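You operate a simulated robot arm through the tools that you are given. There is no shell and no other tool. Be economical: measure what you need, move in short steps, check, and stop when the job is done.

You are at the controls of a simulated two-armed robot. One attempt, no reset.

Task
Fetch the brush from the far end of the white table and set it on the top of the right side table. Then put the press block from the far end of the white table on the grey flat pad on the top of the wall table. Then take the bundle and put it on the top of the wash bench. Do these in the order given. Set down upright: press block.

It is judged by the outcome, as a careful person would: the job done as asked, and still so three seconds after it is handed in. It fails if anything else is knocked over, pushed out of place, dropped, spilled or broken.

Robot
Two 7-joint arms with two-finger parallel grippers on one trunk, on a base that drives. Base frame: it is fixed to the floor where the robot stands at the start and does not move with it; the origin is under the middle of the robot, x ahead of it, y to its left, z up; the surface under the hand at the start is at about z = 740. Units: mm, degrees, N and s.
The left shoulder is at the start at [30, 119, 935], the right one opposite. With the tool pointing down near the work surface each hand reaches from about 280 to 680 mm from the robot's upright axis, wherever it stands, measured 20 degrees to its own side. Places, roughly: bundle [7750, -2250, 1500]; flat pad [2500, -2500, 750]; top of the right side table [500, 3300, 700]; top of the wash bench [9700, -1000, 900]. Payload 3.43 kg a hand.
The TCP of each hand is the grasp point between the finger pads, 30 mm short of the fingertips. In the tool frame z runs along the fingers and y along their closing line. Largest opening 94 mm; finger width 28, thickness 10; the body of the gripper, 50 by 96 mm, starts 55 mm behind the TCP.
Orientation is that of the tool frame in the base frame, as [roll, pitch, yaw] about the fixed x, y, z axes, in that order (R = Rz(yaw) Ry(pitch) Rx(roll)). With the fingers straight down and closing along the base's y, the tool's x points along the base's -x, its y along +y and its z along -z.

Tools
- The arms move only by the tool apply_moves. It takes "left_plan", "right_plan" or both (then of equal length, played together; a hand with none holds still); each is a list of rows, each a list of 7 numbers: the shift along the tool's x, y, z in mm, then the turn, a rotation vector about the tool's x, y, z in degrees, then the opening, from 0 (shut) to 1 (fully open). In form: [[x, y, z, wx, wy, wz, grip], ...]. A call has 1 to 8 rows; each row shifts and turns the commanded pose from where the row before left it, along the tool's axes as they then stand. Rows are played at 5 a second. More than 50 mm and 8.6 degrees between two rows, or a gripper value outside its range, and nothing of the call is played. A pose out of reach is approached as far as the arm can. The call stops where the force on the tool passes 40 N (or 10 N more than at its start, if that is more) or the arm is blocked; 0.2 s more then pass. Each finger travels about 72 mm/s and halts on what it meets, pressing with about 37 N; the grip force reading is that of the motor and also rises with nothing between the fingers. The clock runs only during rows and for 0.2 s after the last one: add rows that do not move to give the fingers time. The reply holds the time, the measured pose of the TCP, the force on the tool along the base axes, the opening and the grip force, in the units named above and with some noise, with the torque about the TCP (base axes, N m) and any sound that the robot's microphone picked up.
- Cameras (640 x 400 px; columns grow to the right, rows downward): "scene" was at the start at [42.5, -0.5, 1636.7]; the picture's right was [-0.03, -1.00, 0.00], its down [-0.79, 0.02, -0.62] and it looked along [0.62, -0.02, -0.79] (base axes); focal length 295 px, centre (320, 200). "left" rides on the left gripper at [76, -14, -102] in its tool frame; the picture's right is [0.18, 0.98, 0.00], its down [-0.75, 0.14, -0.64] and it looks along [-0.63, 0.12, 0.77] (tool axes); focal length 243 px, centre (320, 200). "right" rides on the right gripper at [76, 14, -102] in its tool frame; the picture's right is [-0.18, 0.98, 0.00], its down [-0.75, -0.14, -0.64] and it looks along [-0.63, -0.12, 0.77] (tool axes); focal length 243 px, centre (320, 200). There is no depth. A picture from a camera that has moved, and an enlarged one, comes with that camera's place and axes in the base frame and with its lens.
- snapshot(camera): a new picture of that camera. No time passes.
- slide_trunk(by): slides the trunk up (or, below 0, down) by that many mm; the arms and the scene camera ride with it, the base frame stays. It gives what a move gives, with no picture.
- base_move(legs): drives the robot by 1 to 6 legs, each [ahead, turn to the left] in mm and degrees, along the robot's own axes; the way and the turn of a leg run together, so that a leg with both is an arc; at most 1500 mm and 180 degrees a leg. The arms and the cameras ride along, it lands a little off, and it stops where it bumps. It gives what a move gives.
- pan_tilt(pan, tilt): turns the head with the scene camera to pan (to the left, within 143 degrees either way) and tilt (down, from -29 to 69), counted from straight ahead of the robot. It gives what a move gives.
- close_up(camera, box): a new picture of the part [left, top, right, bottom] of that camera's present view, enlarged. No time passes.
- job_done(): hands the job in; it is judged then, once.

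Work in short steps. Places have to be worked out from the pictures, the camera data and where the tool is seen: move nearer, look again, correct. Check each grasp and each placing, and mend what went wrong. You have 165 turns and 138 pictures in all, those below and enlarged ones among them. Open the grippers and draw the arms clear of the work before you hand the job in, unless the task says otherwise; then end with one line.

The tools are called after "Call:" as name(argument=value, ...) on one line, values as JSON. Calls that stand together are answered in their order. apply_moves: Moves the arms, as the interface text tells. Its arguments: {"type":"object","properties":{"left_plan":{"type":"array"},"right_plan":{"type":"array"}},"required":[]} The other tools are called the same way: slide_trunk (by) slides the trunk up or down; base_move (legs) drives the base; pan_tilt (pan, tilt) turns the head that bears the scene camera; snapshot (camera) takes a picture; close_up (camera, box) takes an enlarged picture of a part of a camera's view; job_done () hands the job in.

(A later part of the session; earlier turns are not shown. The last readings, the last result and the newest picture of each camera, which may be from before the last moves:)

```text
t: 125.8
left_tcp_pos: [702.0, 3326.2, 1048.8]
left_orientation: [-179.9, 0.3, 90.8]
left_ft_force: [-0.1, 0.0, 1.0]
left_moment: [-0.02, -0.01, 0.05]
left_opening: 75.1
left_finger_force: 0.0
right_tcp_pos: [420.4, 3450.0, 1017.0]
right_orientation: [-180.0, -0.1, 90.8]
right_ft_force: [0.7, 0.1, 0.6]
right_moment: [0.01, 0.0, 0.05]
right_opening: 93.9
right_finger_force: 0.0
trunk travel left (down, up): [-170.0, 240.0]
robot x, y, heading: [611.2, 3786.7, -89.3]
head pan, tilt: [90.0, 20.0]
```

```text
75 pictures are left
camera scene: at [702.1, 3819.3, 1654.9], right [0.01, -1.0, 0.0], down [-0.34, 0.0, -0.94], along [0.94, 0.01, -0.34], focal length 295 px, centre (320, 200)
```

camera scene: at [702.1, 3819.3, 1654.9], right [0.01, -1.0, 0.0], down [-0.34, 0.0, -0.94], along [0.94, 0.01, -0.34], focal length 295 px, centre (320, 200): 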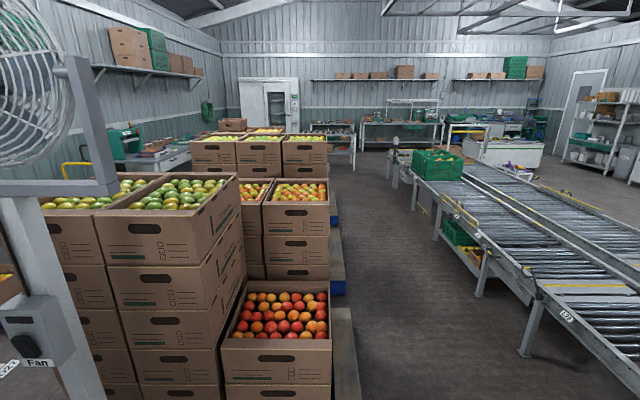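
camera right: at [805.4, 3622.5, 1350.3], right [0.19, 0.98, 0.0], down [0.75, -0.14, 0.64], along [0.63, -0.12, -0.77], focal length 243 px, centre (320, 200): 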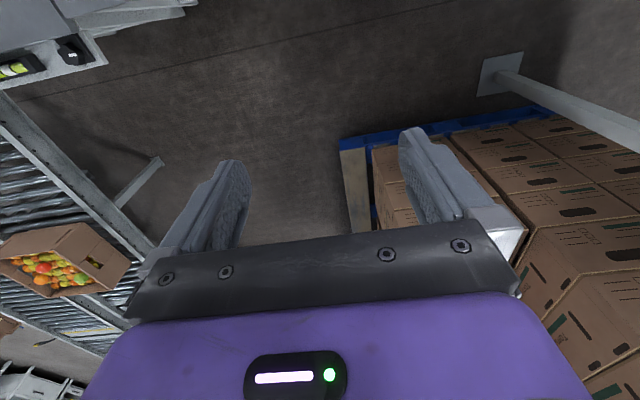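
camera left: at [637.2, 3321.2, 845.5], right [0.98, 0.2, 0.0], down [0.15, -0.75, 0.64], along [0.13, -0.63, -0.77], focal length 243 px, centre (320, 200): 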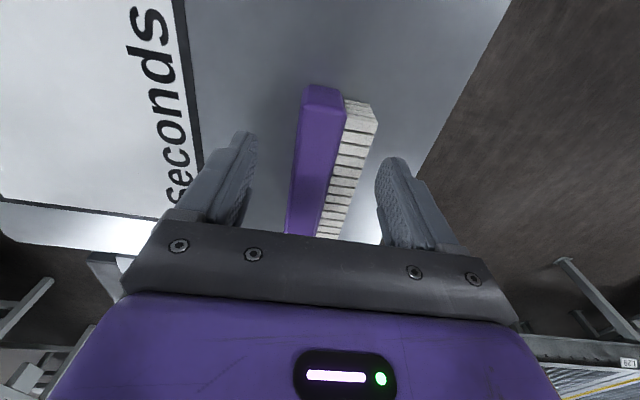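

The brush is well placed. For the narrow gap between this table (x≤740) and the pallets (x≥1445), I raise the trunk and stretch the left arm forward so its elbow comes in.

Call:
slide_trunk(by=230)

Call:
apply_moves(left_plan=[[-35, -15, 0, 0, 0, 0, 0.8], [-35, -15, 0, 0, 0, 0, 0.8], [-35, -15, 0, 0, 0, 0, 0.8], [-35, -15, 0, 0, 0, 0, 0.8]])

Call:
base_move(legs=[[-250, 0], [0, -96], [-460, 0]])

Call:
pan_tilt(pan=100, tilt=55)

Call:
snapshot(camera="scene")

```text
t: 128.3
left_tcp_pos: [701.1, 3325.7, 1279.3]
left_orientation: [-179.9, 0.3, 90.8]
left_ft_force: [-0.2, 0.2, 0.8]
left_moment: [0.0, 0.0, -0.02]
left_opening: 75.1
left_finger_force: 0.0
right_tcp_pos: [420.8, 3450.1, 1247.4]
right_orientation: [-180.0, 0.0, 90.8]
right_ft_force: [-0.4, 0.1, -0.4]
right_moment: [-0.02, -0.01, 0.02]
right_opening: 94.0
right_finger_force: 0.1
trunk travel left (down, up): [-400.0, 10.0]
robot x, y, heading: [612.5, 3787.7, -89.7]
head pan, tilt: [90.0, 20.0]
```

```text
t: 129.3
left_tcp_pos: [642.4, 3184.1, 1279.3]
left_orientation: [180.0, 0.0, 90.8]
left_ft_force: [0.1, -0.5, -0.6]
left_moment: [0.0, -0.02, -0.01]
left_opening: 75.2
left_finger_force: 0.0
right_tcp_pos: [419.1, 3447.5, 1246.5]
right_orientation: [179.9, -0.2, 90.8]
right_ft_force: [0.0, -0.9, -0.2]
right_moment: [0.02, 0.01, 0.01]
right_opening: 93.9
right_finger_force: 0.1
trunk travel left (down, up): [-400.0, 10.0]
robot x, y, heading: [610.6, 3788.3, -89.6]
head pan, tilt: [90.0, 20.0]
```

```text
t: 137.5
left_tcp_pos: [468.5, 4023.5, 1279.1]
left_orientation: [-180.0, 0.3, -5.2]
left_ft_force: [-1.1, -0.3, 0.4]
left_moment: [0.01, -0.02, 0.0]
left_opening: 75.4
left_finger_force: 0.1
right_tcp_pos: [754.7, 4217.6, 1247.0]
right_orientation: [180.0, 0.1, -5.1]
right_ft_force: [-0.3, 0.3, 0.2]
right_moment: [-0.01, 0.01, 0.01]
right_opening: 94.0
right_finger_force: 0.0
trunk travel left (down, up): [-400.0, 10.0]
robot x, y, heading: [1072.7, 3990.0, 174.8]
head pan, tilt: [90.0, 20.0]
```

```text
t: 138.5
left_tcp_pos: [468.9, 4023.5, 1280.4]
left_orientation: [-179.9, 0.3, -5.2]
left_ft_force: [1.0, 0.3, -0.4]
left_moment: [0.03, -0.01, 0.0]
left_opening: 75.1
left_finger_force: 0.0
right_tcp_pos: [754.5, 4217.8, 1247.3]
right_orientation: [-179.9, 0.0, -5.2]
right_ft_force: [0.5, -1.2, -0.1]
right_moment: [-0.01, 0.04, 0.01]
right_opening: 94.5
right_finger_force: 0.1
trunk travel left (down, up): [-400.0, 10.0]
robot x, y, heading: [1071.2, 3997.9, 174.8]
head pan, tilt: [100.0, 55.0]
```

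```text
74 pictures are left
camera scene: at [1102.6, 3919.5, 1832.9], right [-1.0, -0.08, 0.0], down [-0.07, 0.82, -0.57], along [0.05, -0.57, -0.82], focal length 295 px, centre (320, 200)
```

scene: 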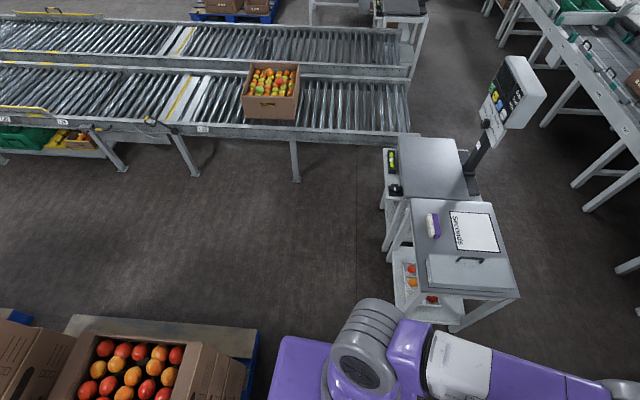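

The gap centre is at about x 1100. I turn left to heading -84° and drive straight through, then check.

Call:
base_move(legs=[[0, 101], [850, 0]])

Call:
pan_tilt(pan=60, tilt=40)

Call:
snapshot(camera="scene")

```text
t: 147.2
left_tcp_pos: [1196.6, 2542.1, 1281.1]
left_orientation: [-179.9, 0.3, 94.1]
left_ft_force: [-0.5, -0.4, 0.3]
left_moment: [0.01, 0.0, 0.0]
left_opening: 75.2
left_finger_force: 0.0
right_tcp_pos: [958.5, 2795.2, 1246.2]
right_orientation: [180.0, 0.1, 94.1]
right_ft_force: [0.3, 0.3, 0.7]
right_moment: [-0.03, -0.01, 0.01]
right_opening: 94.3
right_finger_force: 0.0
trunk travel left (down, up): [-400.0, 10.0]
robot x, y, heading: [1130.0, 3145.9, -86.0]
head pan, tilt: [100.0, 55.0]
```

```text
t: 148.3
left_tcp_pos: [1197.0, 2544.2, 1279.9]
left_orientation: [180.0, 0.3, 94.1]
left_ft_force: [0.0, 0.6, 0.3]
left_moment: [0.02, -0.01, -0.03]
left_opening: 75.5
left_finger_force: 0.1
right_tcp_pos: [959.4, 2793.8, 1246.0]
right_orientation: [180.0, -0.1, 94.0]
right_ft_force: [0.5, -0.1, -0.2]
right_moment: [-0.02, -0.04, 0.04]
right_opening: 94.1
right_finger_force: 0.1
trunk travel left (down, up): [-400.0, 10.0]
robot x, y, heading: [1134.0, 3144.7, -86.2]
head pan, tilt: [60.0, 40.0]
```

```text
73 pictures are left
camera scene: at [1202.2, 3135.5, 1853.5], right [-0.44, -0.9, 0.0], down [-0.58, 0.28, -0.77], along [0.69, -0.34, -0.64], focal length 295 px, centre (320, 200)
```

scene: 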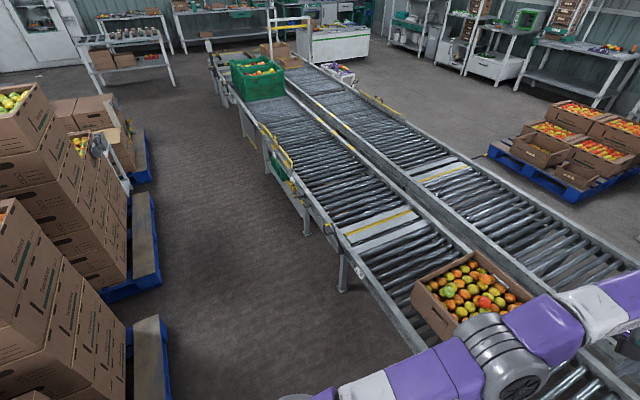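

Through the gap. I turn to face along the aisle and drive 3 m, then correct.

Call:
base_move(legs=[[0, 85], [1500, 0], [1500, 0]])

Call:
pan_tilt(pan=-20, tilt=25)

Call:
snapshot(camera="scene")

```text
t: 166.5
left_tcp_pos: [4747.6, 3088.6, 1281.9]
left_orientation: [-179.8, 0.2, 178.7]
left_ft_force: [-0.6, 0.4, -0.1]
left_moment: [0.03, 0.0, -0.01]
left_opening: 75.3
left_finger_force: 0.1
right_tcp_pos: [4475.5, 2875.4, 1246.0]
right_orientation: [-180.0, 0.0, 178.8]
right_ft_force: [-0.1, -0.1, 0.1]
right_moment: [-0.02, 0.0, -0.03]
right_opening: 93.8
right_finger_force: 0.1
trunk travel left (down, up): [-400.0, 10.0]
robot x, y, heading: [4141.7, 3079.7, -1.6]
head pan, tilt: [60.0, 40.0]
```

```text
t: 168.0
left_tcp_pos: [4748.5, 3088.4, 1280.9]
left_orientation: [-179.9, 0.3, 178.9]
left_ft_force: [-0.9, 0.1, -0.2]
left_moment: [0.0, 0.03, 0.03]
left_opening: 75.1
left_finger_force: 0.1
right_tcp_pos: [4475.3, 2874.2, 1248.7]
right_orientation: [-180.0, 0.1, 178.8]
right_ft_force: [-0.2, 1.2, -0.3]
right_moment: [0.02, 0.05, 0.0]
right_opening: 94.0
right_finger_force: 0.1
trunk travel left (down, up): [-400.0, 10.0]
robot x, y, heading: [4146.7, 3076.2, -1.3]
head pan, tilt: [-20.0, 25.0]
```

```text
72 pictures are left
camera scene: at [4198.4, 3046.4, 1876.8], right [-0.36, -0.93, 0.0], down [-0.39, 0.15, -0.91], along [0.84, -0.33, -0.42], focal length 295 px, centre (320, 200)
```

scene: 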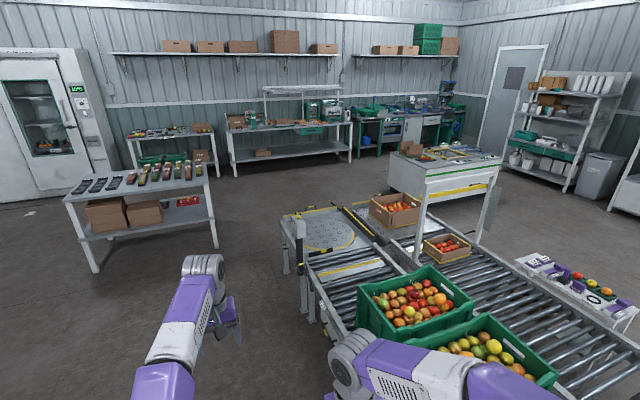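

The aisle opens ahead past the conveyor's end. I drive on about 1.9 m with a small heading correction and look at the end of the conveyors.

Call:
base_move(legs=[[0, 2], [1500, 0], [400, 0]])

Call:
pan_tilt(pan=-50, tilt=35)

Call:
snapshot(camera="scene")

```text
t: 177.9
left_tcp_pos: [6647.4, 3170.3, 1281.6]
left_orientation: [-179.9, 0.3, -177.6]
left_ft_force: [-1.3, -0.2, -0.6]
left_moment: [-0.03, 0.02, 0.03]
left_opening: 75.1
left_finger_force: 0.0
right_tcp_pos: [6389.1, 2940.7, 1247.9]
right_orientation: [180.0, 0.0, -177.7]
right_ft_force: [0.4, -0.1, -0.2]
right_moment: [0.01, 0.0, 0.02]
right_opening: 93.6
right_finger_force: 0.0
trunk travel left (down, up): [-400.0, 10.0]
robot x, y, heading: [6048.0, 3123.7, 2.1]
head pan, tilt: [-20.0, 25.0]
```

```text
t: 178.9
left_tcp_pos: [6645.6, 3171.8, 1281.3]
left_orientation: [-179.9, 0.4, -177.7]
left_ft_force: [-0.4, -0.1, 0.0]
left_moment: [-0.03, -0.02, -0.06]
left_opening: 75.1
left_finger_force: 0.2
right_tcp_pos: [6390.0, 2941.1, 1247.3]
right_orientation: [-180.0, 0.1, -177.7]
right_ft_force: [-0.6, 0.1, 0.4]
right_moment: [0.02, -0.01, 0.01]
right_opening: 93.8
right_finger_force: 0.1
trunk travel left (down, up): [-400.0, 10.0]
robot x, y, heading: [6052.0, 3124.0, 2.1]
head pan, tilt: [-50.0, 35.0]
```

```text
71 pictures are left
camera scene: at [6073.8, 3059.1, 1861.1], right [-0.74, -0.67, 0.0], down [-0.38, 0.43, -0.82], along [0.55, -0.61, -0.57], focal length 295 px, centre (320, 200)
```

scene: 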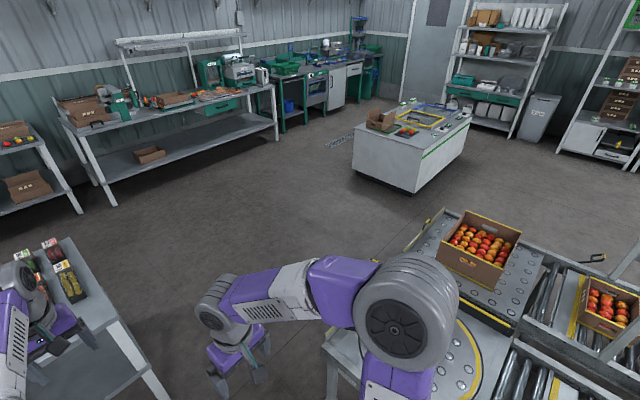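

There is ample room past the conveyor's end (x about 6500). I drive around it: diagonal, then down between it and the benches, watching positions.

Call:
base_move(legs=[[0, -22], [800, 0], [0, -65]])

```text
t: 187.1
left_tcp_pos: [6881.9, 2257.5, 1281.7]
left_orientation: [-179.9, 0.3, 95.7]
left_ft_force: [0.1, 0.1, 0.4]
left_moment: [0.03, -0.01, 0.01]
left_opening: 75.0
left_finger_force: 0.1
right_tcp_pos: [6637.0, 2501.6, 1248.1]
right_orientation: [-179.9, -0.1, 95.8]
right_ft_force: [-1.2, -1.4, 0.2]
right_moment: [0.01, 0.0, -0.01]
right_opening: 93.8
right_finger_force: 0.1
trunk travel left (down, up): [-400.0, 10.0]
robot x, y, heading: [6799.0, 2851.0, -84.3]
head pan, tilt: [-50.0, 35.0]
```

On plan at [6799, 2851] heading -84°. I continue down past the conveyor ends and then toward the open floor.

Call:
base_move(legs=[[1500, 0], [300, 0], [0, -46], [860, 0], [0, -49]])

Call:
pan_tilt(pan=0, tilt=25)

Call:
snapshot(camera="scene")

```text
t: 204.6
left_tcp_pos: [5780.4, 413.8, 1280.2]
left_orientation: [-179.8, 0.4, -0.4]
left_ft_force: [0.7, 0.5, -0.2]
left_moment: [-0.02, -0.01, 0.01]
left_opening: 75.3
left_finger_force: 0.0
right_tcp_pos: [6049.6, 630.4, 1246.3]
right_orientation: [-179.9, 0.0, -0.4]
right_ft_force: [0.4, 0.6, -0.2]
right_moment: [0.01, -0.02, 0.01]
right_opening: 93.9
right_finger_force: 0.0
trunk travel left (down, up): [-400.0, 10.0]
robot x, y, heading: [6383.5, 433.8, 179.2]
head pan, tilt: [-50.0, 35.0]
```

```text
t: 205.8
left_tcp_pos: [5780.7, 414.4, 1282.4]
left_orientation: [-179.9, 0.4, -0.4]
left_ft_force: [0.2, -0.3, -0.3]
left_moment: [-0.01, -0.01, -0.02]
left_opening: 75.2
left_finger_force: 0.1
right_tcp_pos: [6049.1, 632.2, 1248.4]
right_orientation: [180.0, -0.1, -0.4]
right_ft_force: [0.2, -0.4, -0.7]
right_moment: [0.0, -0.01, 0.0]
right_opening: 93.9
right_finger_force: 0.0
trunk travel left (down, up): [-400.0, 10.0]
robot x, y, heading: [6380.9, 436.2, 179.5]
head pan, tilt: [0.0, 25.0]
```

```text
70 pictures are left
camera scene: at [6317.6, 435.9, 1876.8], right [0.01, 1.0, 0.0], down [0.42, -0.01, -0.91], along [-0.91, 0.01, -0.42], focal length 295 px, centre (320, 200)
```

scene: 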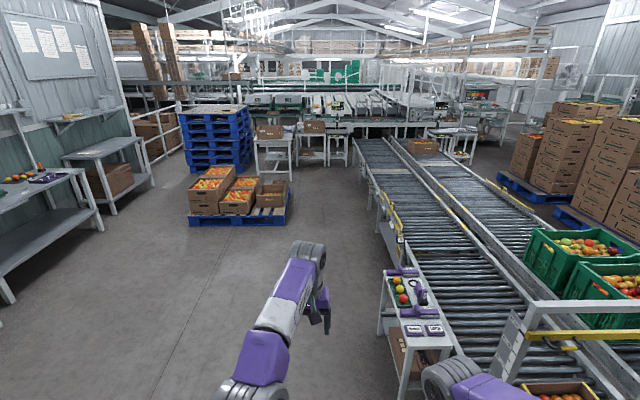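

Clear floor along y about 400 to the white table. I drive 3.6 m toward it.

Call:
base_move(legs=[[0, 1.5], [1500, 0], [1500, 0], [600, 0]])

Call:
pan_tilt(pan=0, tilt=30)

Call:
snapshot(camera="scene")

```text
t: 223.6
left_tcp_pos: [2180.6, 343.0, 1282.7]
left_orientation: [-179.9, 0.4, 0.9]
left_ft_force: [0.0, 0.1, -0.2]
left_moment: [0.02, 0.02, 0.0]
left_opening: 74.8
left_finger_force: 0.0
right_tcp_pos: [2444.3, 566.4, 1248.6]
right_orientation: [180.0, 0.0, 0.9]
right_ft_force: [-0.1, 0.8, 0.9]
right_moment: [-0.03, 0.02, 0.01]
right_opening: 94.3
right_finger_force: 0.2
trunk travel left (down, up): [-400.0, 10.0]
robot x, y, heading: [2779.8, 377.6, -179.1]
head pan, tilt: [0.0, 25.0]
```

```text
t: 224.3
left_tcp_pos: [2179.6, 342.7, 1280.3]
left_orientation: [-179.8, 0.3, 0.9]
left_ft_force: [0.3, -0.9, 0.0]
left_moment: [-0.05, -0.01, 0.02]
left_opening: 75.5
left_finger_force: 0.1
right_tcp_pos: [2443.2, 566.8, 1247.4]
right_orientation: [180.0, 0.0, 1.0]
right_ft_force: [0.4, 0.1, 0.6]
right_moment: [0.01, -0.01, 0.02]
right_opening: 94.0
right_finger_force: 0.1
trunk travel left (down, up): [-400.0, 10.0]
robot x, y, heading: [2780.2, 378.5, -179.3]
head pan, tilt: [0.0, 30.0]
```

```text
69 pictures are left
camera scene: at [2717.4, 377.1, 1868.9], right [-0.01, 1.0, 0.0], down [0.5, 0.01, -0.87], along [-0.87, -0.01, -0.5], focal length 295 px, centre (320, 200)
```

scene: 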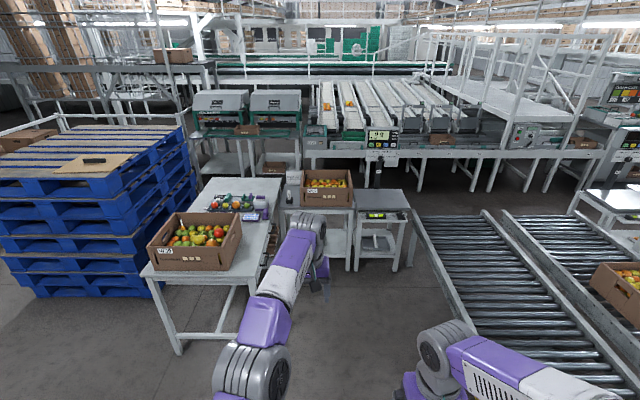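

I drive in along the table's left side to x about 1130 and turn to face the table.

Call:
base_move(legs=[[0, -3], [1400, 0], [250, 0], [0, 92]])

Call:
pan_tilt(pan=-10, tilt=55)

Call:
snapshot(camera="scene")

```text
t: 236.9
left_tcp_pos: [1168.6, -167.1, 1281.5]
left_orientation: [-179.9, 0.3, 90.3]
left_ft_force: [0.2, -0.1, 0.0]
left_moment: [0.0, -0.04, 0.04]
left_opening: 75.5
left_finger_force: 0.1
right_tcp_pos: [946.3, 98.3, 1247.4]
right_orientation: [-179.9, 0.0, 90.3]
right_ft_force: [0.0, 0.8, -0.1]
right_moment: [0.01, -0.01, -0.01]
right_opening: 93.8
right_finger_force: 0.2
trunk travel left (down, up): [-400.0, 10.0]
robot x, y, heading: [1142.2, 435.2, -90.0]
head pan, tilt: [0.0, 30.0]
```

```text
t: 237.8
left_tcp_pos: [1167.5, -168.1, 1281.6]
left_orientation: [-179.9, 0.2, 90.3]
left_ft_force: [0.0, -0.1, -0.2]
left_moment: [0.02, -0.01, 0.02]
left_opening: 75.2
left_finger_force: 0.1
right_tcp_pos: [947.5, 99.0, 1246.5]
right_orientation: [179.9, 0.2, 90.3]
right_ft_force: [-0.3, 0.5, 0.1]
right_moment: [0.02, 0.03, -0.02]
right_opening: 93.9
right_finger_force: 0.0
trunk travel left (down, up): [-400.0, 10.0]
robot x, y, heading: [1144.6, 435.0, -89.9]
head pan, tilt: [-10.0, 55.0]
```

```text
68 pictures are left
camera scene: at [1126.7, 394.5, 1832.9], right [-0.98, 0.17, 0.0], down [0.14, 0.81, -0.57], along [-0.1, -0.57, -0.82], focal length 295 px, centre (320, 200)
```

scene: 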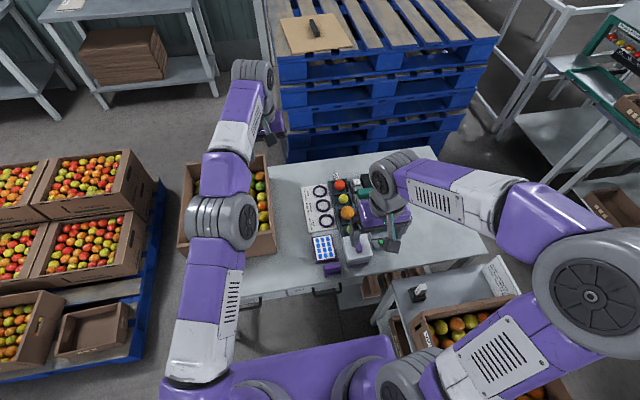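

Call:
close_up(camera="scene", box=[290, 190, 410, 300])

Call:
close_up(camera="right", box=[160, 0, 480, 240])

```text
3.64 times, centred on (350, 245) of scene
camera zoom: at [1126.7, 394.5, 1832.9], right [-0.98, 0.17, 0.0], down [0.14, 0.81, -0.57], along [-0.1, -0.57, -0.82], focal length 1072 px, centre (211, 36)
```

zoom: 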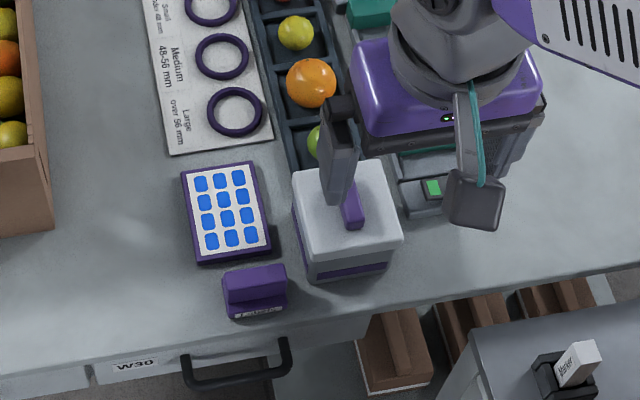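

```text
1.67 times, centred on (320, 120) of right
camera zoom: at [961.5, 174.6, 1350.4], right [0.98, -0.18, 0.0], down [-0.14, -0.75, 0.64], along [-0.12, -0.63, -0.77], focal length 404 px, centre (320, 333)
```

zoom: 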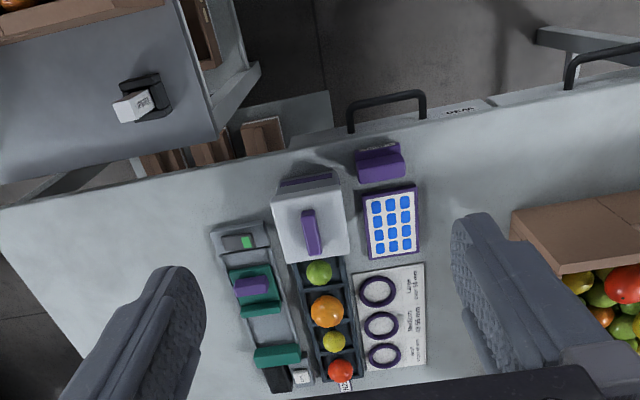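

Call:
close_up(camera="scene", box=[320, 235, 370, 285])

```text
8.00 times, centred on (345, 260) of scene
camera zoom: at [1126.7, 394.5, 1832.9], right [-0.98, 0.17, 0.0], down [0.14, 0.81, -0.57], along [-0.1, -0.57, -0.82], focal length 2359 px, centre (120, -280)
```

zoom: 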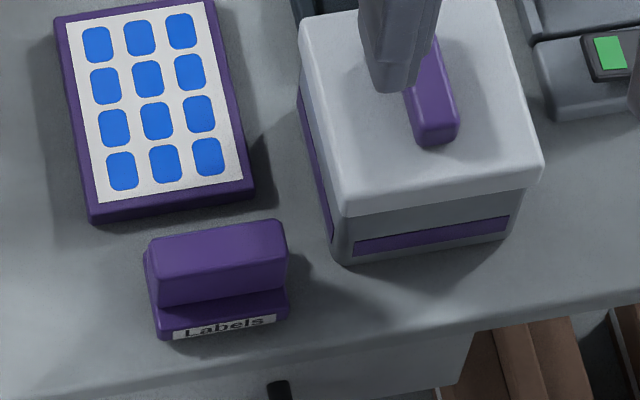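

Call:
pan_tilt(pan=25, tilt=20)

Call:
close_up(camera="scene", box=[240, 130, 400, 230])

```text
t: 238.8
left_tcp_pos: [1167.3, -167.8, 1281.9]
left_orientation: [-180.0, 0.3, 90.3]
left_ft_force: [-0.2, 0.4, 0.1]
left_moment: [0.02, 0.01, 0.02]
left_opening: 75.0
left_finger_force: 0.1
right_tcp_pos: [946.9, 97.6, 1246.3]
right_orientation: [180.0, 0.1, 90.2]
right_ft_force: [0.4, -0.8, -0.2]
right_moment: [-0.03, -0.01, -0.02]
right_opening: 94.1
right_finger_force: 0.0
trunk travel left (down, up): [-400.0, 10.0]
robot x, y, heading: [1140.6, 432.9, -89.6]
head pan, tilt: [25.0, 20.0]
```

```text
4.00 times, centred on (320, 180) of scene
camera zoom: at [1178.6, 380.9, 1884.8], right [-0.91, -0.42, 0.0], down [-0.14, 0.31, -0.94], along [0.4, -0.85, -0.34], focal length 1180 px, centre (320, 280)
```

zoom: 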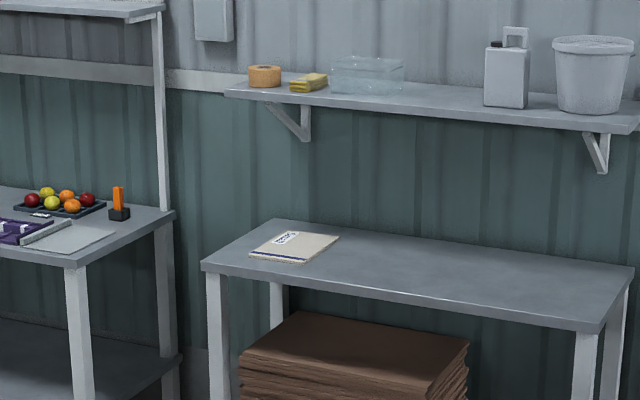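

Call:
close_up(camera="scene", box=[285, 180, 405, 220])

Call:
close_up(camera="scene", box=[200, 165, 320, 215])

```text
5.33 times, centred on (345, 200) of scene
camera zoom: at [1178.6, 380.9, 1884.8], right [-0.91, -0.42, 0.0], down [-0.14, 0.31, -0.94], along [0.4, -0.85, -0.34], focal length 1573 px, centre (187, 200)
```

zoom: 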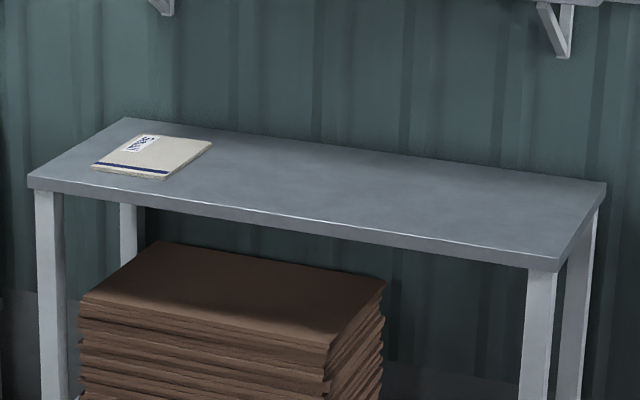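

```text
5.33 times, centred on (260, 190) of scene
camera zoom: at [1178.6, 380.9, 1884.8], right [-0.91, -0.42, 0.0], down [-0.14, 0.31, -0.94], along [0.4, -0.85, -0.34], focal length 1573 px, centre (640, 253)
```

zoom: 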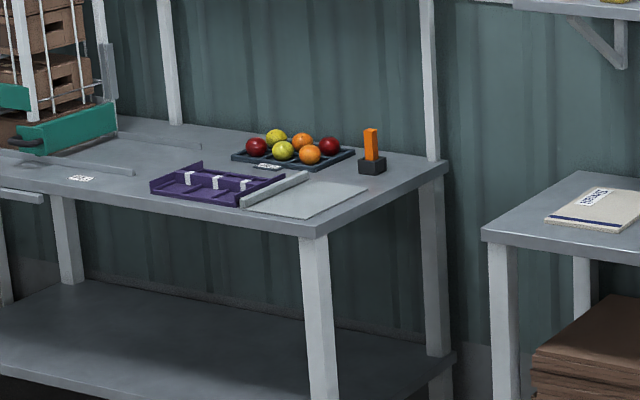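

The small purple piece is a "Labels" holder, so the white block with the purple handle is the press block; its handle is near [904, -70]. I lower the trunk and bring the right hand above it.

Call:
slide_trunk(by=-200)

Call:
apply_moves(right_plan=[[-30, -9, 0, 0, 0, 0, 0.8], [-30, -9, 0, 0, 0, 0, 0.8], [-30, -9, 10, 0, 0, 0, 0.8], [-30, -9, 20, 0, 0, 0, 0.8], [-30, -7, 20, 0, 0, 0, 0.8], [-18, 0, 20, 0, 0, 0, 0.8], [0, 0, 0, 0, 0, 0, 0.8]])

Call:
snapshot(camera="right")

Call:
pan_tilt(pan=-10, tilt=55)

Call:
close_up(camera="scene", box=[290, 170, 410, 270])

```text
t: 241.0
left_tcp_pos: [1168.0, -165.5, 1082.1]
left_orientation: [-179.9, 0.4, 90.4]
left_ft_force: [0.9, -0.5, 0.6]
left_moment: [0.01, -0.02, 0.0]
left_opening: 75.2
left_finger_force: 0.1
right_tcp_pos: [947.5, 98.9, 1047.2]
right_orientation: [-180.0, 0.1, 90.3]
right_ft_force: [0.8, -0.7, 0.4]
right_moment: [-0.02, -0.02, -0.04]
right_opening: 94.3
right_finger_force: 0.1
trunk travel left (down, up): [-200.0, 210.0]
robot x, y, heading: [1143.6, 431.8, -90.0]
head pan, tilt: [25.0, 20.0]
```

```text
t: 242.6
left_tcp_pos: [1168.1, -166.8, 1081.8]
left_orientation: [-179.9, 0.3, 90.4]
left_ft_force: [0.4, 0.8, 0.3]
left_moment: [0.02, 0.03, -0.01]
left_opening: 75.0
left_finger_force: 0.1
right_tcp_pos: [904.3, -69.7, 976.9]
right_orientation: [-180.0, 0.0, 90.2]
right_ft_force: [1.3, -0.3, -0.1]
right_moment: [-0.02, 0.02, -0.02]
right_opening: 75.4
right_finger_force: 0.1
trunk travel left (down, up): [-200.0, 210.0]
robot x, y, heading: [1140.4, 434.8, -90.0]
head pan, tilt: [25.0, 20.0]
```

```text
61 pictures are left
camera right: at [918.9, 6.1, 1080.0], right [0.98, -0.18, 0.0], down [-0.14, -0.75, 0.64], along [-0.12, -0.63, -0.77], focal length 243 px, centre (320, 200)
```

right: 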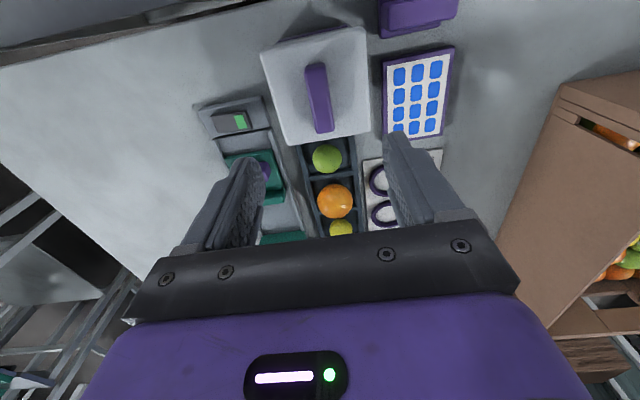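

```text
t: 243.6
left_tcp_pos: [1167.5, -167.8, 1081.4]
left_orientation: [-180.0, 0.2, 90.3]
left_ft_force: [0.6, 0.2, -0.2]
left_moment: [0.0, 0.0, -0.03]
left_opening: 75.2
left_finger_force: 0.0
right_tcp_pos: [904.1, -69.7, 976.7]
right_orientation: [-180.0, -0.1, 90.3]
right_ft_force: [0.0, -0.7, -0.3]
right_moment: [-0.04, 0.0, 0.02]
right_opening: 75.1
right_finger_force: 0.1
trunk travel left (down, up): [-200.0, 210.0]
robot x, y, heading: [1141.9, 437.8, -89.8]
head pan, tilt: [-10.0, 55.0]
```

```text
4.00 times, centred on (350, 220) of scene
camera zoom: at [1126.8, 394.4, 1632.9], right [-0.98, 0.17, 0.0], down [0.14, 0.81, -0.57], along [-0.1, -0.57, -0.82], focal length 1180 px, centre (200, 120)
```

zoom: 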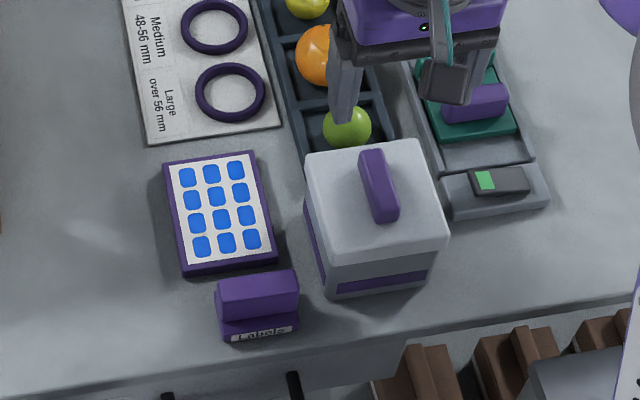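

The handle centre is [904, -71], almost aligned with the hand. I lower in steps toward TCP z about 835, slightly yawed to match.

Call:
apply_moves(right_plan=[[0, 0, 35, 0, 0, 3, 0.65], [0, 0, 35, 0, 0, 0, 0.65], [0, 0, 35, 0, 0, 0, 0.65], [0, 0, 15, 0, 0, 0, 0.65], [0, 0, 7, 0, 0, 0, 0.65], [0, 0, 0, 0, 0, 0, 0.65]])

Call:
snapshot(camera="right")

Call:
close_up(camera="scene", box=[320, 180, 400, 260])

```text
t: 244.8
left_tcp_pos: [1168.3, -167.0, 1081.8]
left_orientation: [-179.8, 0.4, 90.2]
left_ft_force: [0.6, -0.9, -0.7]
left_moment: [0.02, 0.01, 0.01]
left_opening: 75.3
left_finger_force: 0.1
right_tcp_pos: [903.2, -73.0, 859.7]
right_orientation: [180.0, 0.6, 87.1]
right_ft_force: [0.2, 8.3, 24.4]
right_moment: [0.61, -0.06, -0.04]
right_opening: 61.0
right_finger_force: 0.1
trunk travel left (down, up): [-200.0, 210.0]
robot x, y, heading: [1143.9, 432.8, -89.9]
head pan, tilt: [-10.0, 55.0]
stopped in row 6 (right hand): the force on the tool passed its limit at 49 N (the readings are from after the stop); the commanded pose is now the measured one
```

```text
59 pictures are left
camera right: at [922.6, 3.4, 961.9], right [0.97, -0.23, 0.0], down [-0.18, -0.74, 0.65], along [-0.15, -0.63, -0.76], focal length 243 px, centre (320, 200)
```

right: 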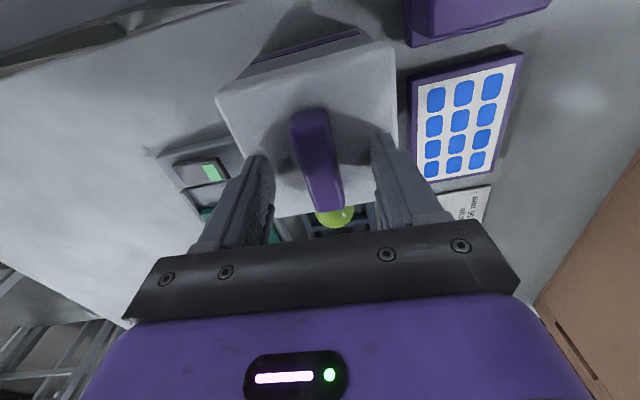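

```text
5.00 times, centred on (360, 220) of scene
camera zoom: at [1127.4, 396.0, 1633.1], right [-0.98, 0.17, 0.0], down [0.14, 0.81, -0.57], along [-0.1, -0.57, -0.82], focal length 1474 px, centre (120, 100)
```

zoom: 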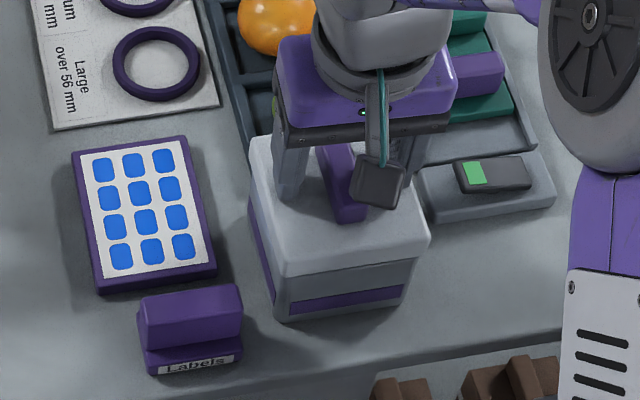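

The fingertips touched the block's top (about z 827), with the handle between them and aligned. I back off 3 mm and close on the handle.

Call:
apply_moves(right_plan=[[0, 0, -4, 0, 0, 0, 0.6], [0, 0, 0, 0, 0, 0, 0.4], [0, 0, 0, 0, 0, 0, 0.2], [0, 0, 0, 0, 0, 0, 0], [0, 0, 0, 0, 0, 0, 0], [0, 0, 0, 0, 0, 0, 0]])

```text
t: 246.2
left_tcp_pos: [1167.9, -166.6, 1082.3]
left_orientation: [-180.0, 0.5, 90.1]
left_ft_force: [-0.9, 0.9, -0.7]
left_moment: [-0.02, 0.01, 0.02]
left_opening: 75.3
left_finger_force: 0.0
right_tcp_pos: [904.2, -70.8, 859.7]
right_orientation: [180.0, 0.5, 87.2]
right_ft_force: [2.3, 4.8, -0.7]
right_moment: [0.39, -0.1, 0.28]
right_opening: 19.2
right_finger_force: 37.0
trunk travel left (down, up): [-200.0, 210.0]
robot x, y, heading: [1141.0, 433.0, -90.3]
head pan, tilt: [-10.0, 55.0]
```

Handle gripped at 19 mm. I lift slowly and check.

Call:
apply_moves(right_plan=[[0, 0, -5, 0, 0, 0, 0], [0, 0, -6, 0, 0, 0, 0], [0, 0, -8, 0, 0, 0, 0], [0, 0, -10, 0, 0, 0, 0], [0, 0, -10, 0, 0, 0, 0], [0, 0, 0, 0, 0, 0, 0]])

Call:
close_up(camera="scene", box=[300, 160, 420, 260])

Call:
snapshot(camera="right")

```text
t: 247.6
left_tcp_pos: [1168.7, -166.8, 1081.8]
left_orientation: [-179.9, 0.3, 90.1]
left_ft_force: [1.0, -0.4, 1.2]
left_moment: [0.02, 0.03, 0.01]
left_opening: 75.2
left_finger_force: 0.0
right_tcp_pos: [903.9, -72.5, 898.0]
right_orientation: [180.0, 0.6, 87.3]
right_ft_force: [0.7, -0.3, -1.6]
right_moment: [-0.02, 0.03, 0.0]
right_opening: 19.0
right_finger_force: 37.4
trunk travel left (down, up): [-200.0, 210.0]
robot x, y, heading: [1143.3, 437.7, -90.2]
head pan, tilt: [-10.0, 55.0]
```

```text
4.00 times, centred on (360, 210) of scene
camera zoom: at [1126.6, 394.4, 1632.8], right [-0.98, 0.17, 0.0], down [0.14, 0.81, -0.57], along [-0.1, -0.56, -0.82], focal length 1180 px, centre (160, 160)
```

zoom: 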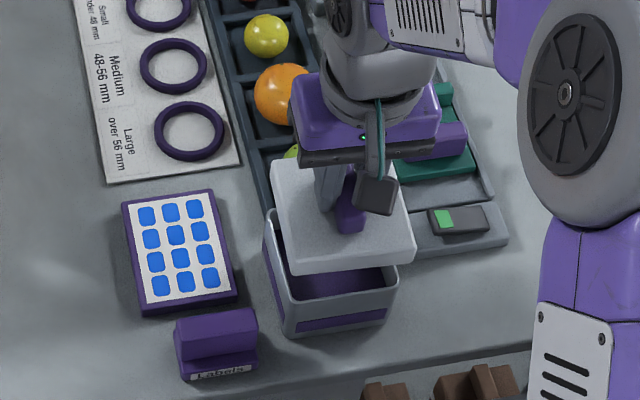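

```text
56 pictures are left
camera right: at [922.2, 3.3, 1001.6], right [0.97, -0.23, 0.0], down [-0.18, -0.74, 0.65], along [-0.15, -0.63, -0.76], focal length 243 px, centre (320, 200)
```

right: 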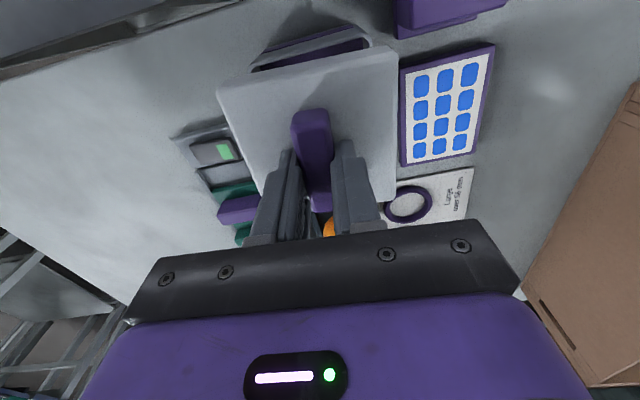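

That is only a lid on a box, so the white thing is a container; the press block must be the purple "Labels" block. I lower the lid back exactly where it was.

Call:
apply_moves(right_plan=[[0, 0, 10, 0, 0, 0, 0], [0, 0, 10, 0, 0, 0, 0], [0, 0, 8, 0, 0, 0, 0], [0, 0, 5, 0, 0, 0, 0], [0, 0, 4, 0, 0, 0, 0], [0, 0, 2, 0, 0, 0, 0], [0, 0, 0, 0, 0, 0, 0]])

Call:
close_up(camera="scene", box=[320, 180, 400, 260])

```text
t: 249.2
left_tcp_pos: [1168.0, -164.7, 1084.6]
left_orientation: [-179.8, 0.6, 90.2]
left_ft_force: [-0.6, 0.5, 0.2]
left_moment: [-0.03, -0.01, -0.01]
left_opening: 75.3
left_finger_force: 0.1
right_tcp_pos: [904.1, -73.1, 866.1]
right_orientation: [-179.9, 1.2, 87.2]
right_ft_force: [-3.0, 7.2, 37.4]
right_moment: [-1.04, 0.1, -0.11]
right_opening: 19.1
right_finger_force: 36.6
trunk travel left (down, up): [-200.0, 210.0]
robot x, y, heading: [1143.6, 432.5, -89.9]
head pan, tilt: [-10.0, 55.0]
```

```text
5.00 times, centred on (360, 220) of scene
camera zoom: at [1128.0, 399.4, 1633.2], right [-0.98, 0.17, 0.0], down [0.14, 0.8, -0.58], along [-0.1, -0.57, -0.82], focal length 1474 px, centre (120, 100)
```

zoom: 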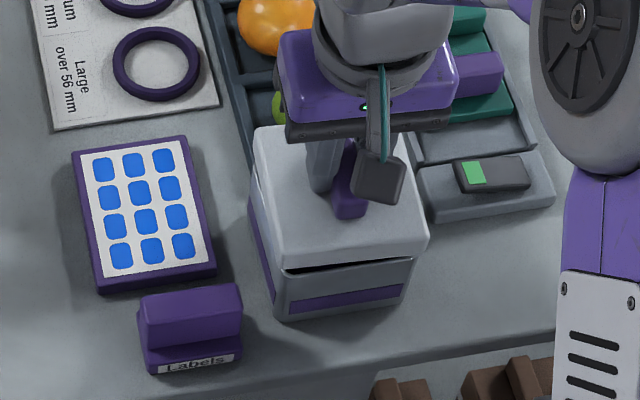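

The lid's plug is catching, about 2 mm off toward -y. I raise slightly, shift 2 mm in +y, and lower again.

Call:
apply_moves(right_plan=[[0, 0, -8, 0, 0, 0, 0], [2.2, 0, 0, 0, -0.6, 0, 0], [0, 0, 0, 0, 0, 0, 0], [0, 0, 5, 0, 0, 0, 0], [0, 0, 4, 0, 0, 0, 0], [0, 0, 3, 0, 0, 0, 0], [0, 0, 2, 0, 0, 0, 0], [0, 0, 0, 0, 0, 0, 0]])

Call:
close_up(camera="scene", box=[320, 180, 400, 260])

```text
t: 251.0
left_tcp_pos: [1168.0, -165.9, 1082.3]
left_orientation: [-179.7, 0.5, 90.2]
left_ft_force: [-0.9, 0.6, 0.0]
left_moment: [-0.05, -0.02, 0.01]
left_opening: 75.4
left_finger_force: 0.1
right_tcp_pos: [904.3, -71.1, 859.3]
right_orientation: [179.9, 1.5, 87.1]
right_ft_force: [0.4, 4.8, 22.2]
right_moment: [1.53, -0.07, 0.17]
right_opening: 19.1
right_finger_force: 36.8
trunk travel left (down, up): [-200.0, 210.0]
robot x, y, heading: [1140.3, 435.5, -89.8]
head pan, tilt: [-10.0, 55.0]
stopped in row 8 (right hand): the force on the tool passed its limit at 50 N (the readings are from after the stop); the commanded pose is now the measured one
```

```text
5.00 times, centred on (360, 220) of scene
camera zoom: at [1127.6, 397.6, 1632.8], right [-0.98, 0.17, 0.0], down [0.14, 0.81, -0.57], along [-0.1, -0.57, -0.82], focal length 1474 px, centre (120, 100)
```

zoom: 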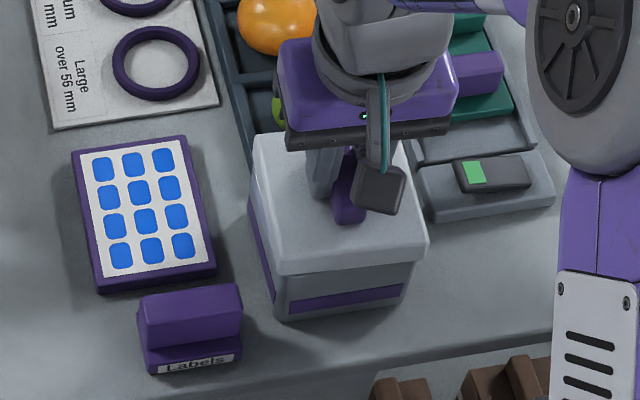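

The lid is fully seated again as it was. I open and raise the hand clear.

Call:
apply_moves(right_plan=[[0, 0, -1, 0, 0, 0, 0.2], [0, 0, 0, 0, 0, 0, 0.4], [0, 0, 0, 0, 0, 0, 0.6], [0, 0, -20, 0, 0, 0, 0.6], [0, 0, -40, 0, 0, 0, 0.6], [0, 0, -40, 0, 0, 0, 0.6], [40, 0, -20, 0, 0, 0, 0.6]])

Call:
close_up(camera="scene", box=[310, 180, 390, 260])

Call:
snapshot(camera="right")

```text
t: 252.6
left_tcp_pos: [1166.7, -166.4, 1082.5]
left_orientation: [-179.8, 0.4, 90.2]
left_ft_force: [-0.2, 0.5, 0.2]
left_moment: [0.0, -0.01, -0.01]
left_opening: 75.1
left_finger_force: 0.0
right_tcp_pos: [905.6, -27.2, 977.5]
right_orientation: [180.0, 1.5, 87.2]
right_ft_force: [0.8, 0.3, -0.6]
right_moment: [-0.03, 0.01, -0.01]
right_opening: 56.4
right_finger_force: 0.1
trunk travel left (down, up): [-200.0, 210.0]
robot x, y, heading: [1143.0, 434.0, -89.8]
head pan, tilt: [-10.0, 55.0]
```

```text
5.00 times, centred on (350, 220) of scene
camera zoom: at [1126.5, 396.9, 1632.9], right [-0.98, 0.17, 0.0], down [0.14, 0.81, -0.57], along [-0.1, -0.57, -0.82], focal length 1474 px, centre (170, 100)
```

zoom: 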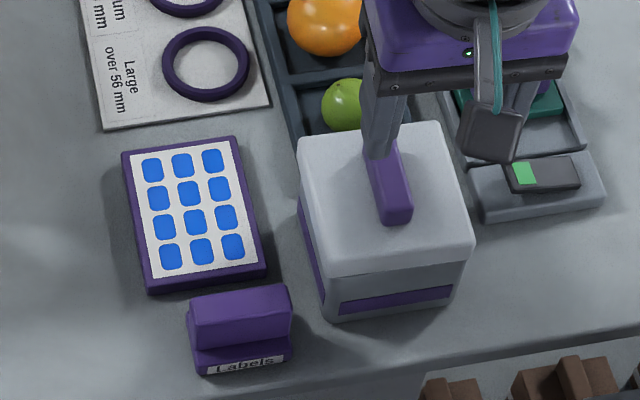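

```text
52 pictures are left
camera right: at [923.8, 50.4, 1078.2], right [0.97, -0.23, 0.0], down [-0.18, -0.73, 0.66], along [-0.15, -0.64, -0.75], focal length 243 px, centre (320, 200)
```

right: 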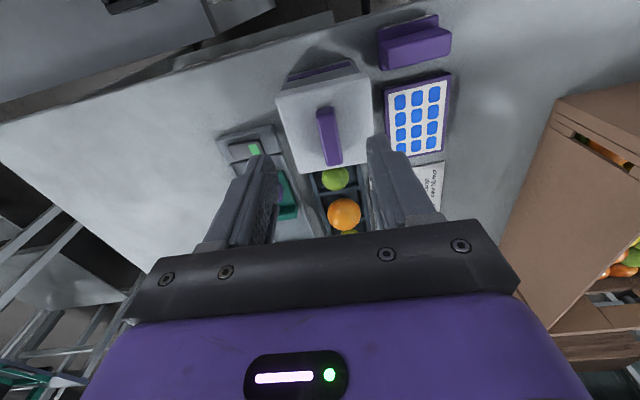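

The press block ("Labels") spans x 976–1036, y -44..-4, about 60 tall. I'll grip it across its x-length from above at y about -18, clear of the white box; I move over it at height.

Call:
apply_moves(right_plan=[[0, 30, 0, 0, 0, -3, 0.6], [0, 30, 0, -1.4, 0, 0, 0.8], [4, 30, 10, 0, 0, 0, 0.88], [5, 11, 20, 0, 0, 0, 0.88], [0, 0, 20, 0, 0, 0, 0.88], [0, 0, 0, 0, 0, 0, 0.88]])

Call:
snapshot(camera="right")

Call:
close_up(camera="scene", box=[290, 180, 390, 280])

```text
t: 254.0
left_tcp_pos: [1167.9, -167.6, 1081.8]
left_orientation: [-179.9, 0.3, 90.3]
left_ft_force: [-0.1, 1.0, 0.3]
left_moment: [-0.01, 0.0, 0.03]
left_opening: 75.2
left_finger_force: 0.0
right_tcp_pos: [1006.9, -22.0, 925.6]
right_orientation: [178.7, 1.3, 90.2]
right_ft_force: [1.1, 0.4, -0.6]
right_moment: [-0.06, 0.01, 0.02]
right_opening: 82.8
right_finger_force: 0.1
trunk travel left (down, up): [-200.0, 210.0]
robot x, y, heading: [1141.7, 434.6, -90.0]
head pan, tilt: [-10.0, 55.0]
```

```text
51 pictures are left
camera right: at [1019.5, 55.8, 1028.4], right [0.98, -0.18, 0.03], down [-0.15, -0.74, 0.66], along [-0.1, -0.65, -0.75], focal length 243 px, centre (320, 200)
```

right: 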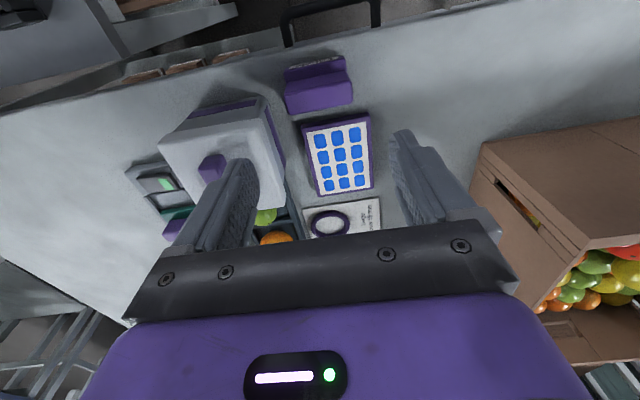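

```text
4.00 times, centred on (340, 230) of scene
camera zoom: at [1126.7, 394.9, 1632.9], right [-0.98, 0.17, 0.0], down [0.14, 0.81, -0.57], along [-0.1, -0.56, -0.82], focal length 1180 px, centre (240, 80)
```

zoom: 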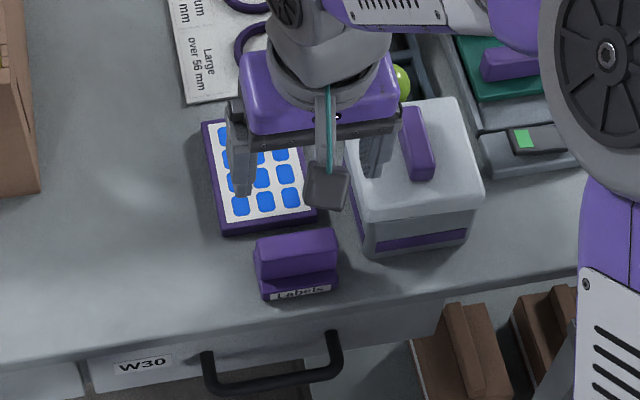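

I fix the slight tilt, centre on [1010, -17] and lower to just above the block's top to verify alignment.

Call:
apply_moves(right_plan=[[3, 3, 20, 1.3, 1.3, 0, 0.79], [3, 0, 30, 0, 0, 0, 0.79], [0, 0, 30, 0, 0, 0, 0.79], [0, 0, 0, 0, 0, 0, 0.79]])

Call:
snapshot(camera="right")

Call:
close_up(camera="scene", box=[310, 200, 390, 270])

```text
t: 255.0
left_tcp_pos: [1167.6, -166.8, 1081.3]
left_orientation: [-180.0, 0.4, 90.1]
left_ft_force: [0.0, -0.1, 0.6]
left_moment: [0.01, -0.01, 0.04]
left_opening: 75.1
left_finger_force: 0.1
right_tcp_pos: [1010.9, -16.9, 847.1]
right_orientation: [180.0, 0.2, 90.2]
right_ft_force: [-0.3, 0.2, 0.1]
right_moment: [0.02, 0.0, 0.04]
right_opening: 74.0
right_finger_force: 0.0
trunk travel left (down, up): [-200.0, 210.0]
robot x, y, heading: [1142.8, 433.2, -90.0]
head pan, tilt: [-10.0, 55.0]
```

```text
49 pictures are left
camera right: at [1025.9, 59.1, 950.0], right [0.98, -0.18, 0.0], down [-0.14, -0.75, 0.64], along [-0.12, -0.63, -0.76], focal length 243 px, centre (320, 200)
```

right: 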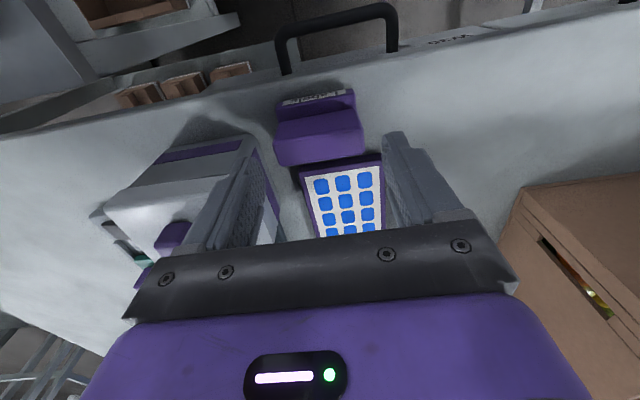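

```text
5.71 times, centred on (350, 235) of scene
camera zoom: at [1126.6, 395.1, 1632.9], right [-0.98, 0.17, 0.0], down [0.14, 0.81, -0.57], along [-0.1, -0.57, -0.82], focal length 1685 px, centre (149, 0)
```

zoom: 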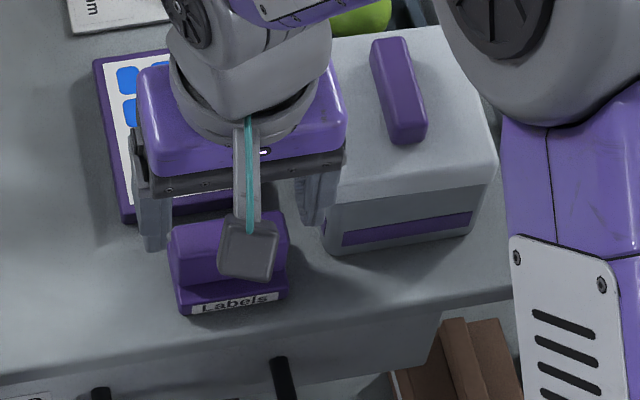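

Aligned: the block is centred between the fingers (x 1010) with about 5 mm either side. I lower to TCP z 787.

Call:
apply_moves(right_plan=[[-1, 0, 20, 0, 0, 0, 0.79], [0, 0, 15, 0, 0, 0, 0.79], [0, 0, 15, 0, 0, 0, 0.79], [0, 0, 10, 0, 0, 0, 0.79], [0, 0, 0, 0, 0, 0, 0.79]])

Call:
snapshot(camera="right")

```text
t: 256.2
left_tcp_pos: [1168.8, -167.8, 1081.3]
left_orientation: [-180.0, 0.3, 90.3]
left_ft_force: [-0.2, 0.0, -0.2]
left_moment: [0.02, 0.02, -0.04]
left_opening: 75.1
left_finger_force: 0.0
right_tcp_pos: [1011.5, -17.0, 787.8]
right_orientation: [-180.0, 0.2, 90.1]
right_ft_force: [0.2, 0.4, -0.6]
right_moment: [0.01, 0.02, -0.03]
right_opening: 74.2
right_finger_force: 0.0
trunk travel left (down, up): [-200.0, 210.0]
robot x, y, heading: [1142.2, 437.4, -90.0]
head pan, tilt: [-10.0, 55.0]
```

```text
47 pictures are left
camera right: at [1025.6, 57.8, 891.1], right [0.98, -0.18, 0.0], down [-0.14, -0.75, 0.64], along [-0.12, -0.63, -0.77], focal length 243 px, centre (320, 200)
```

right: 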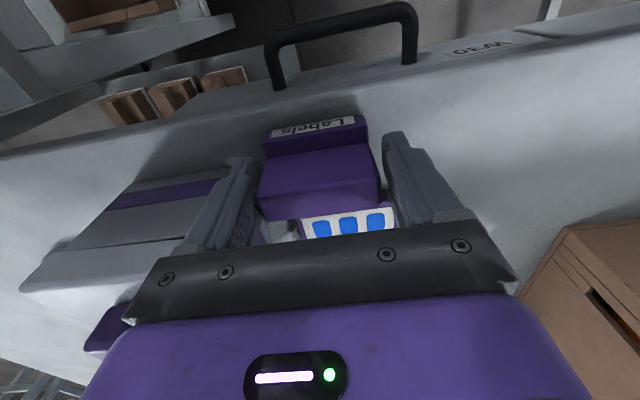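

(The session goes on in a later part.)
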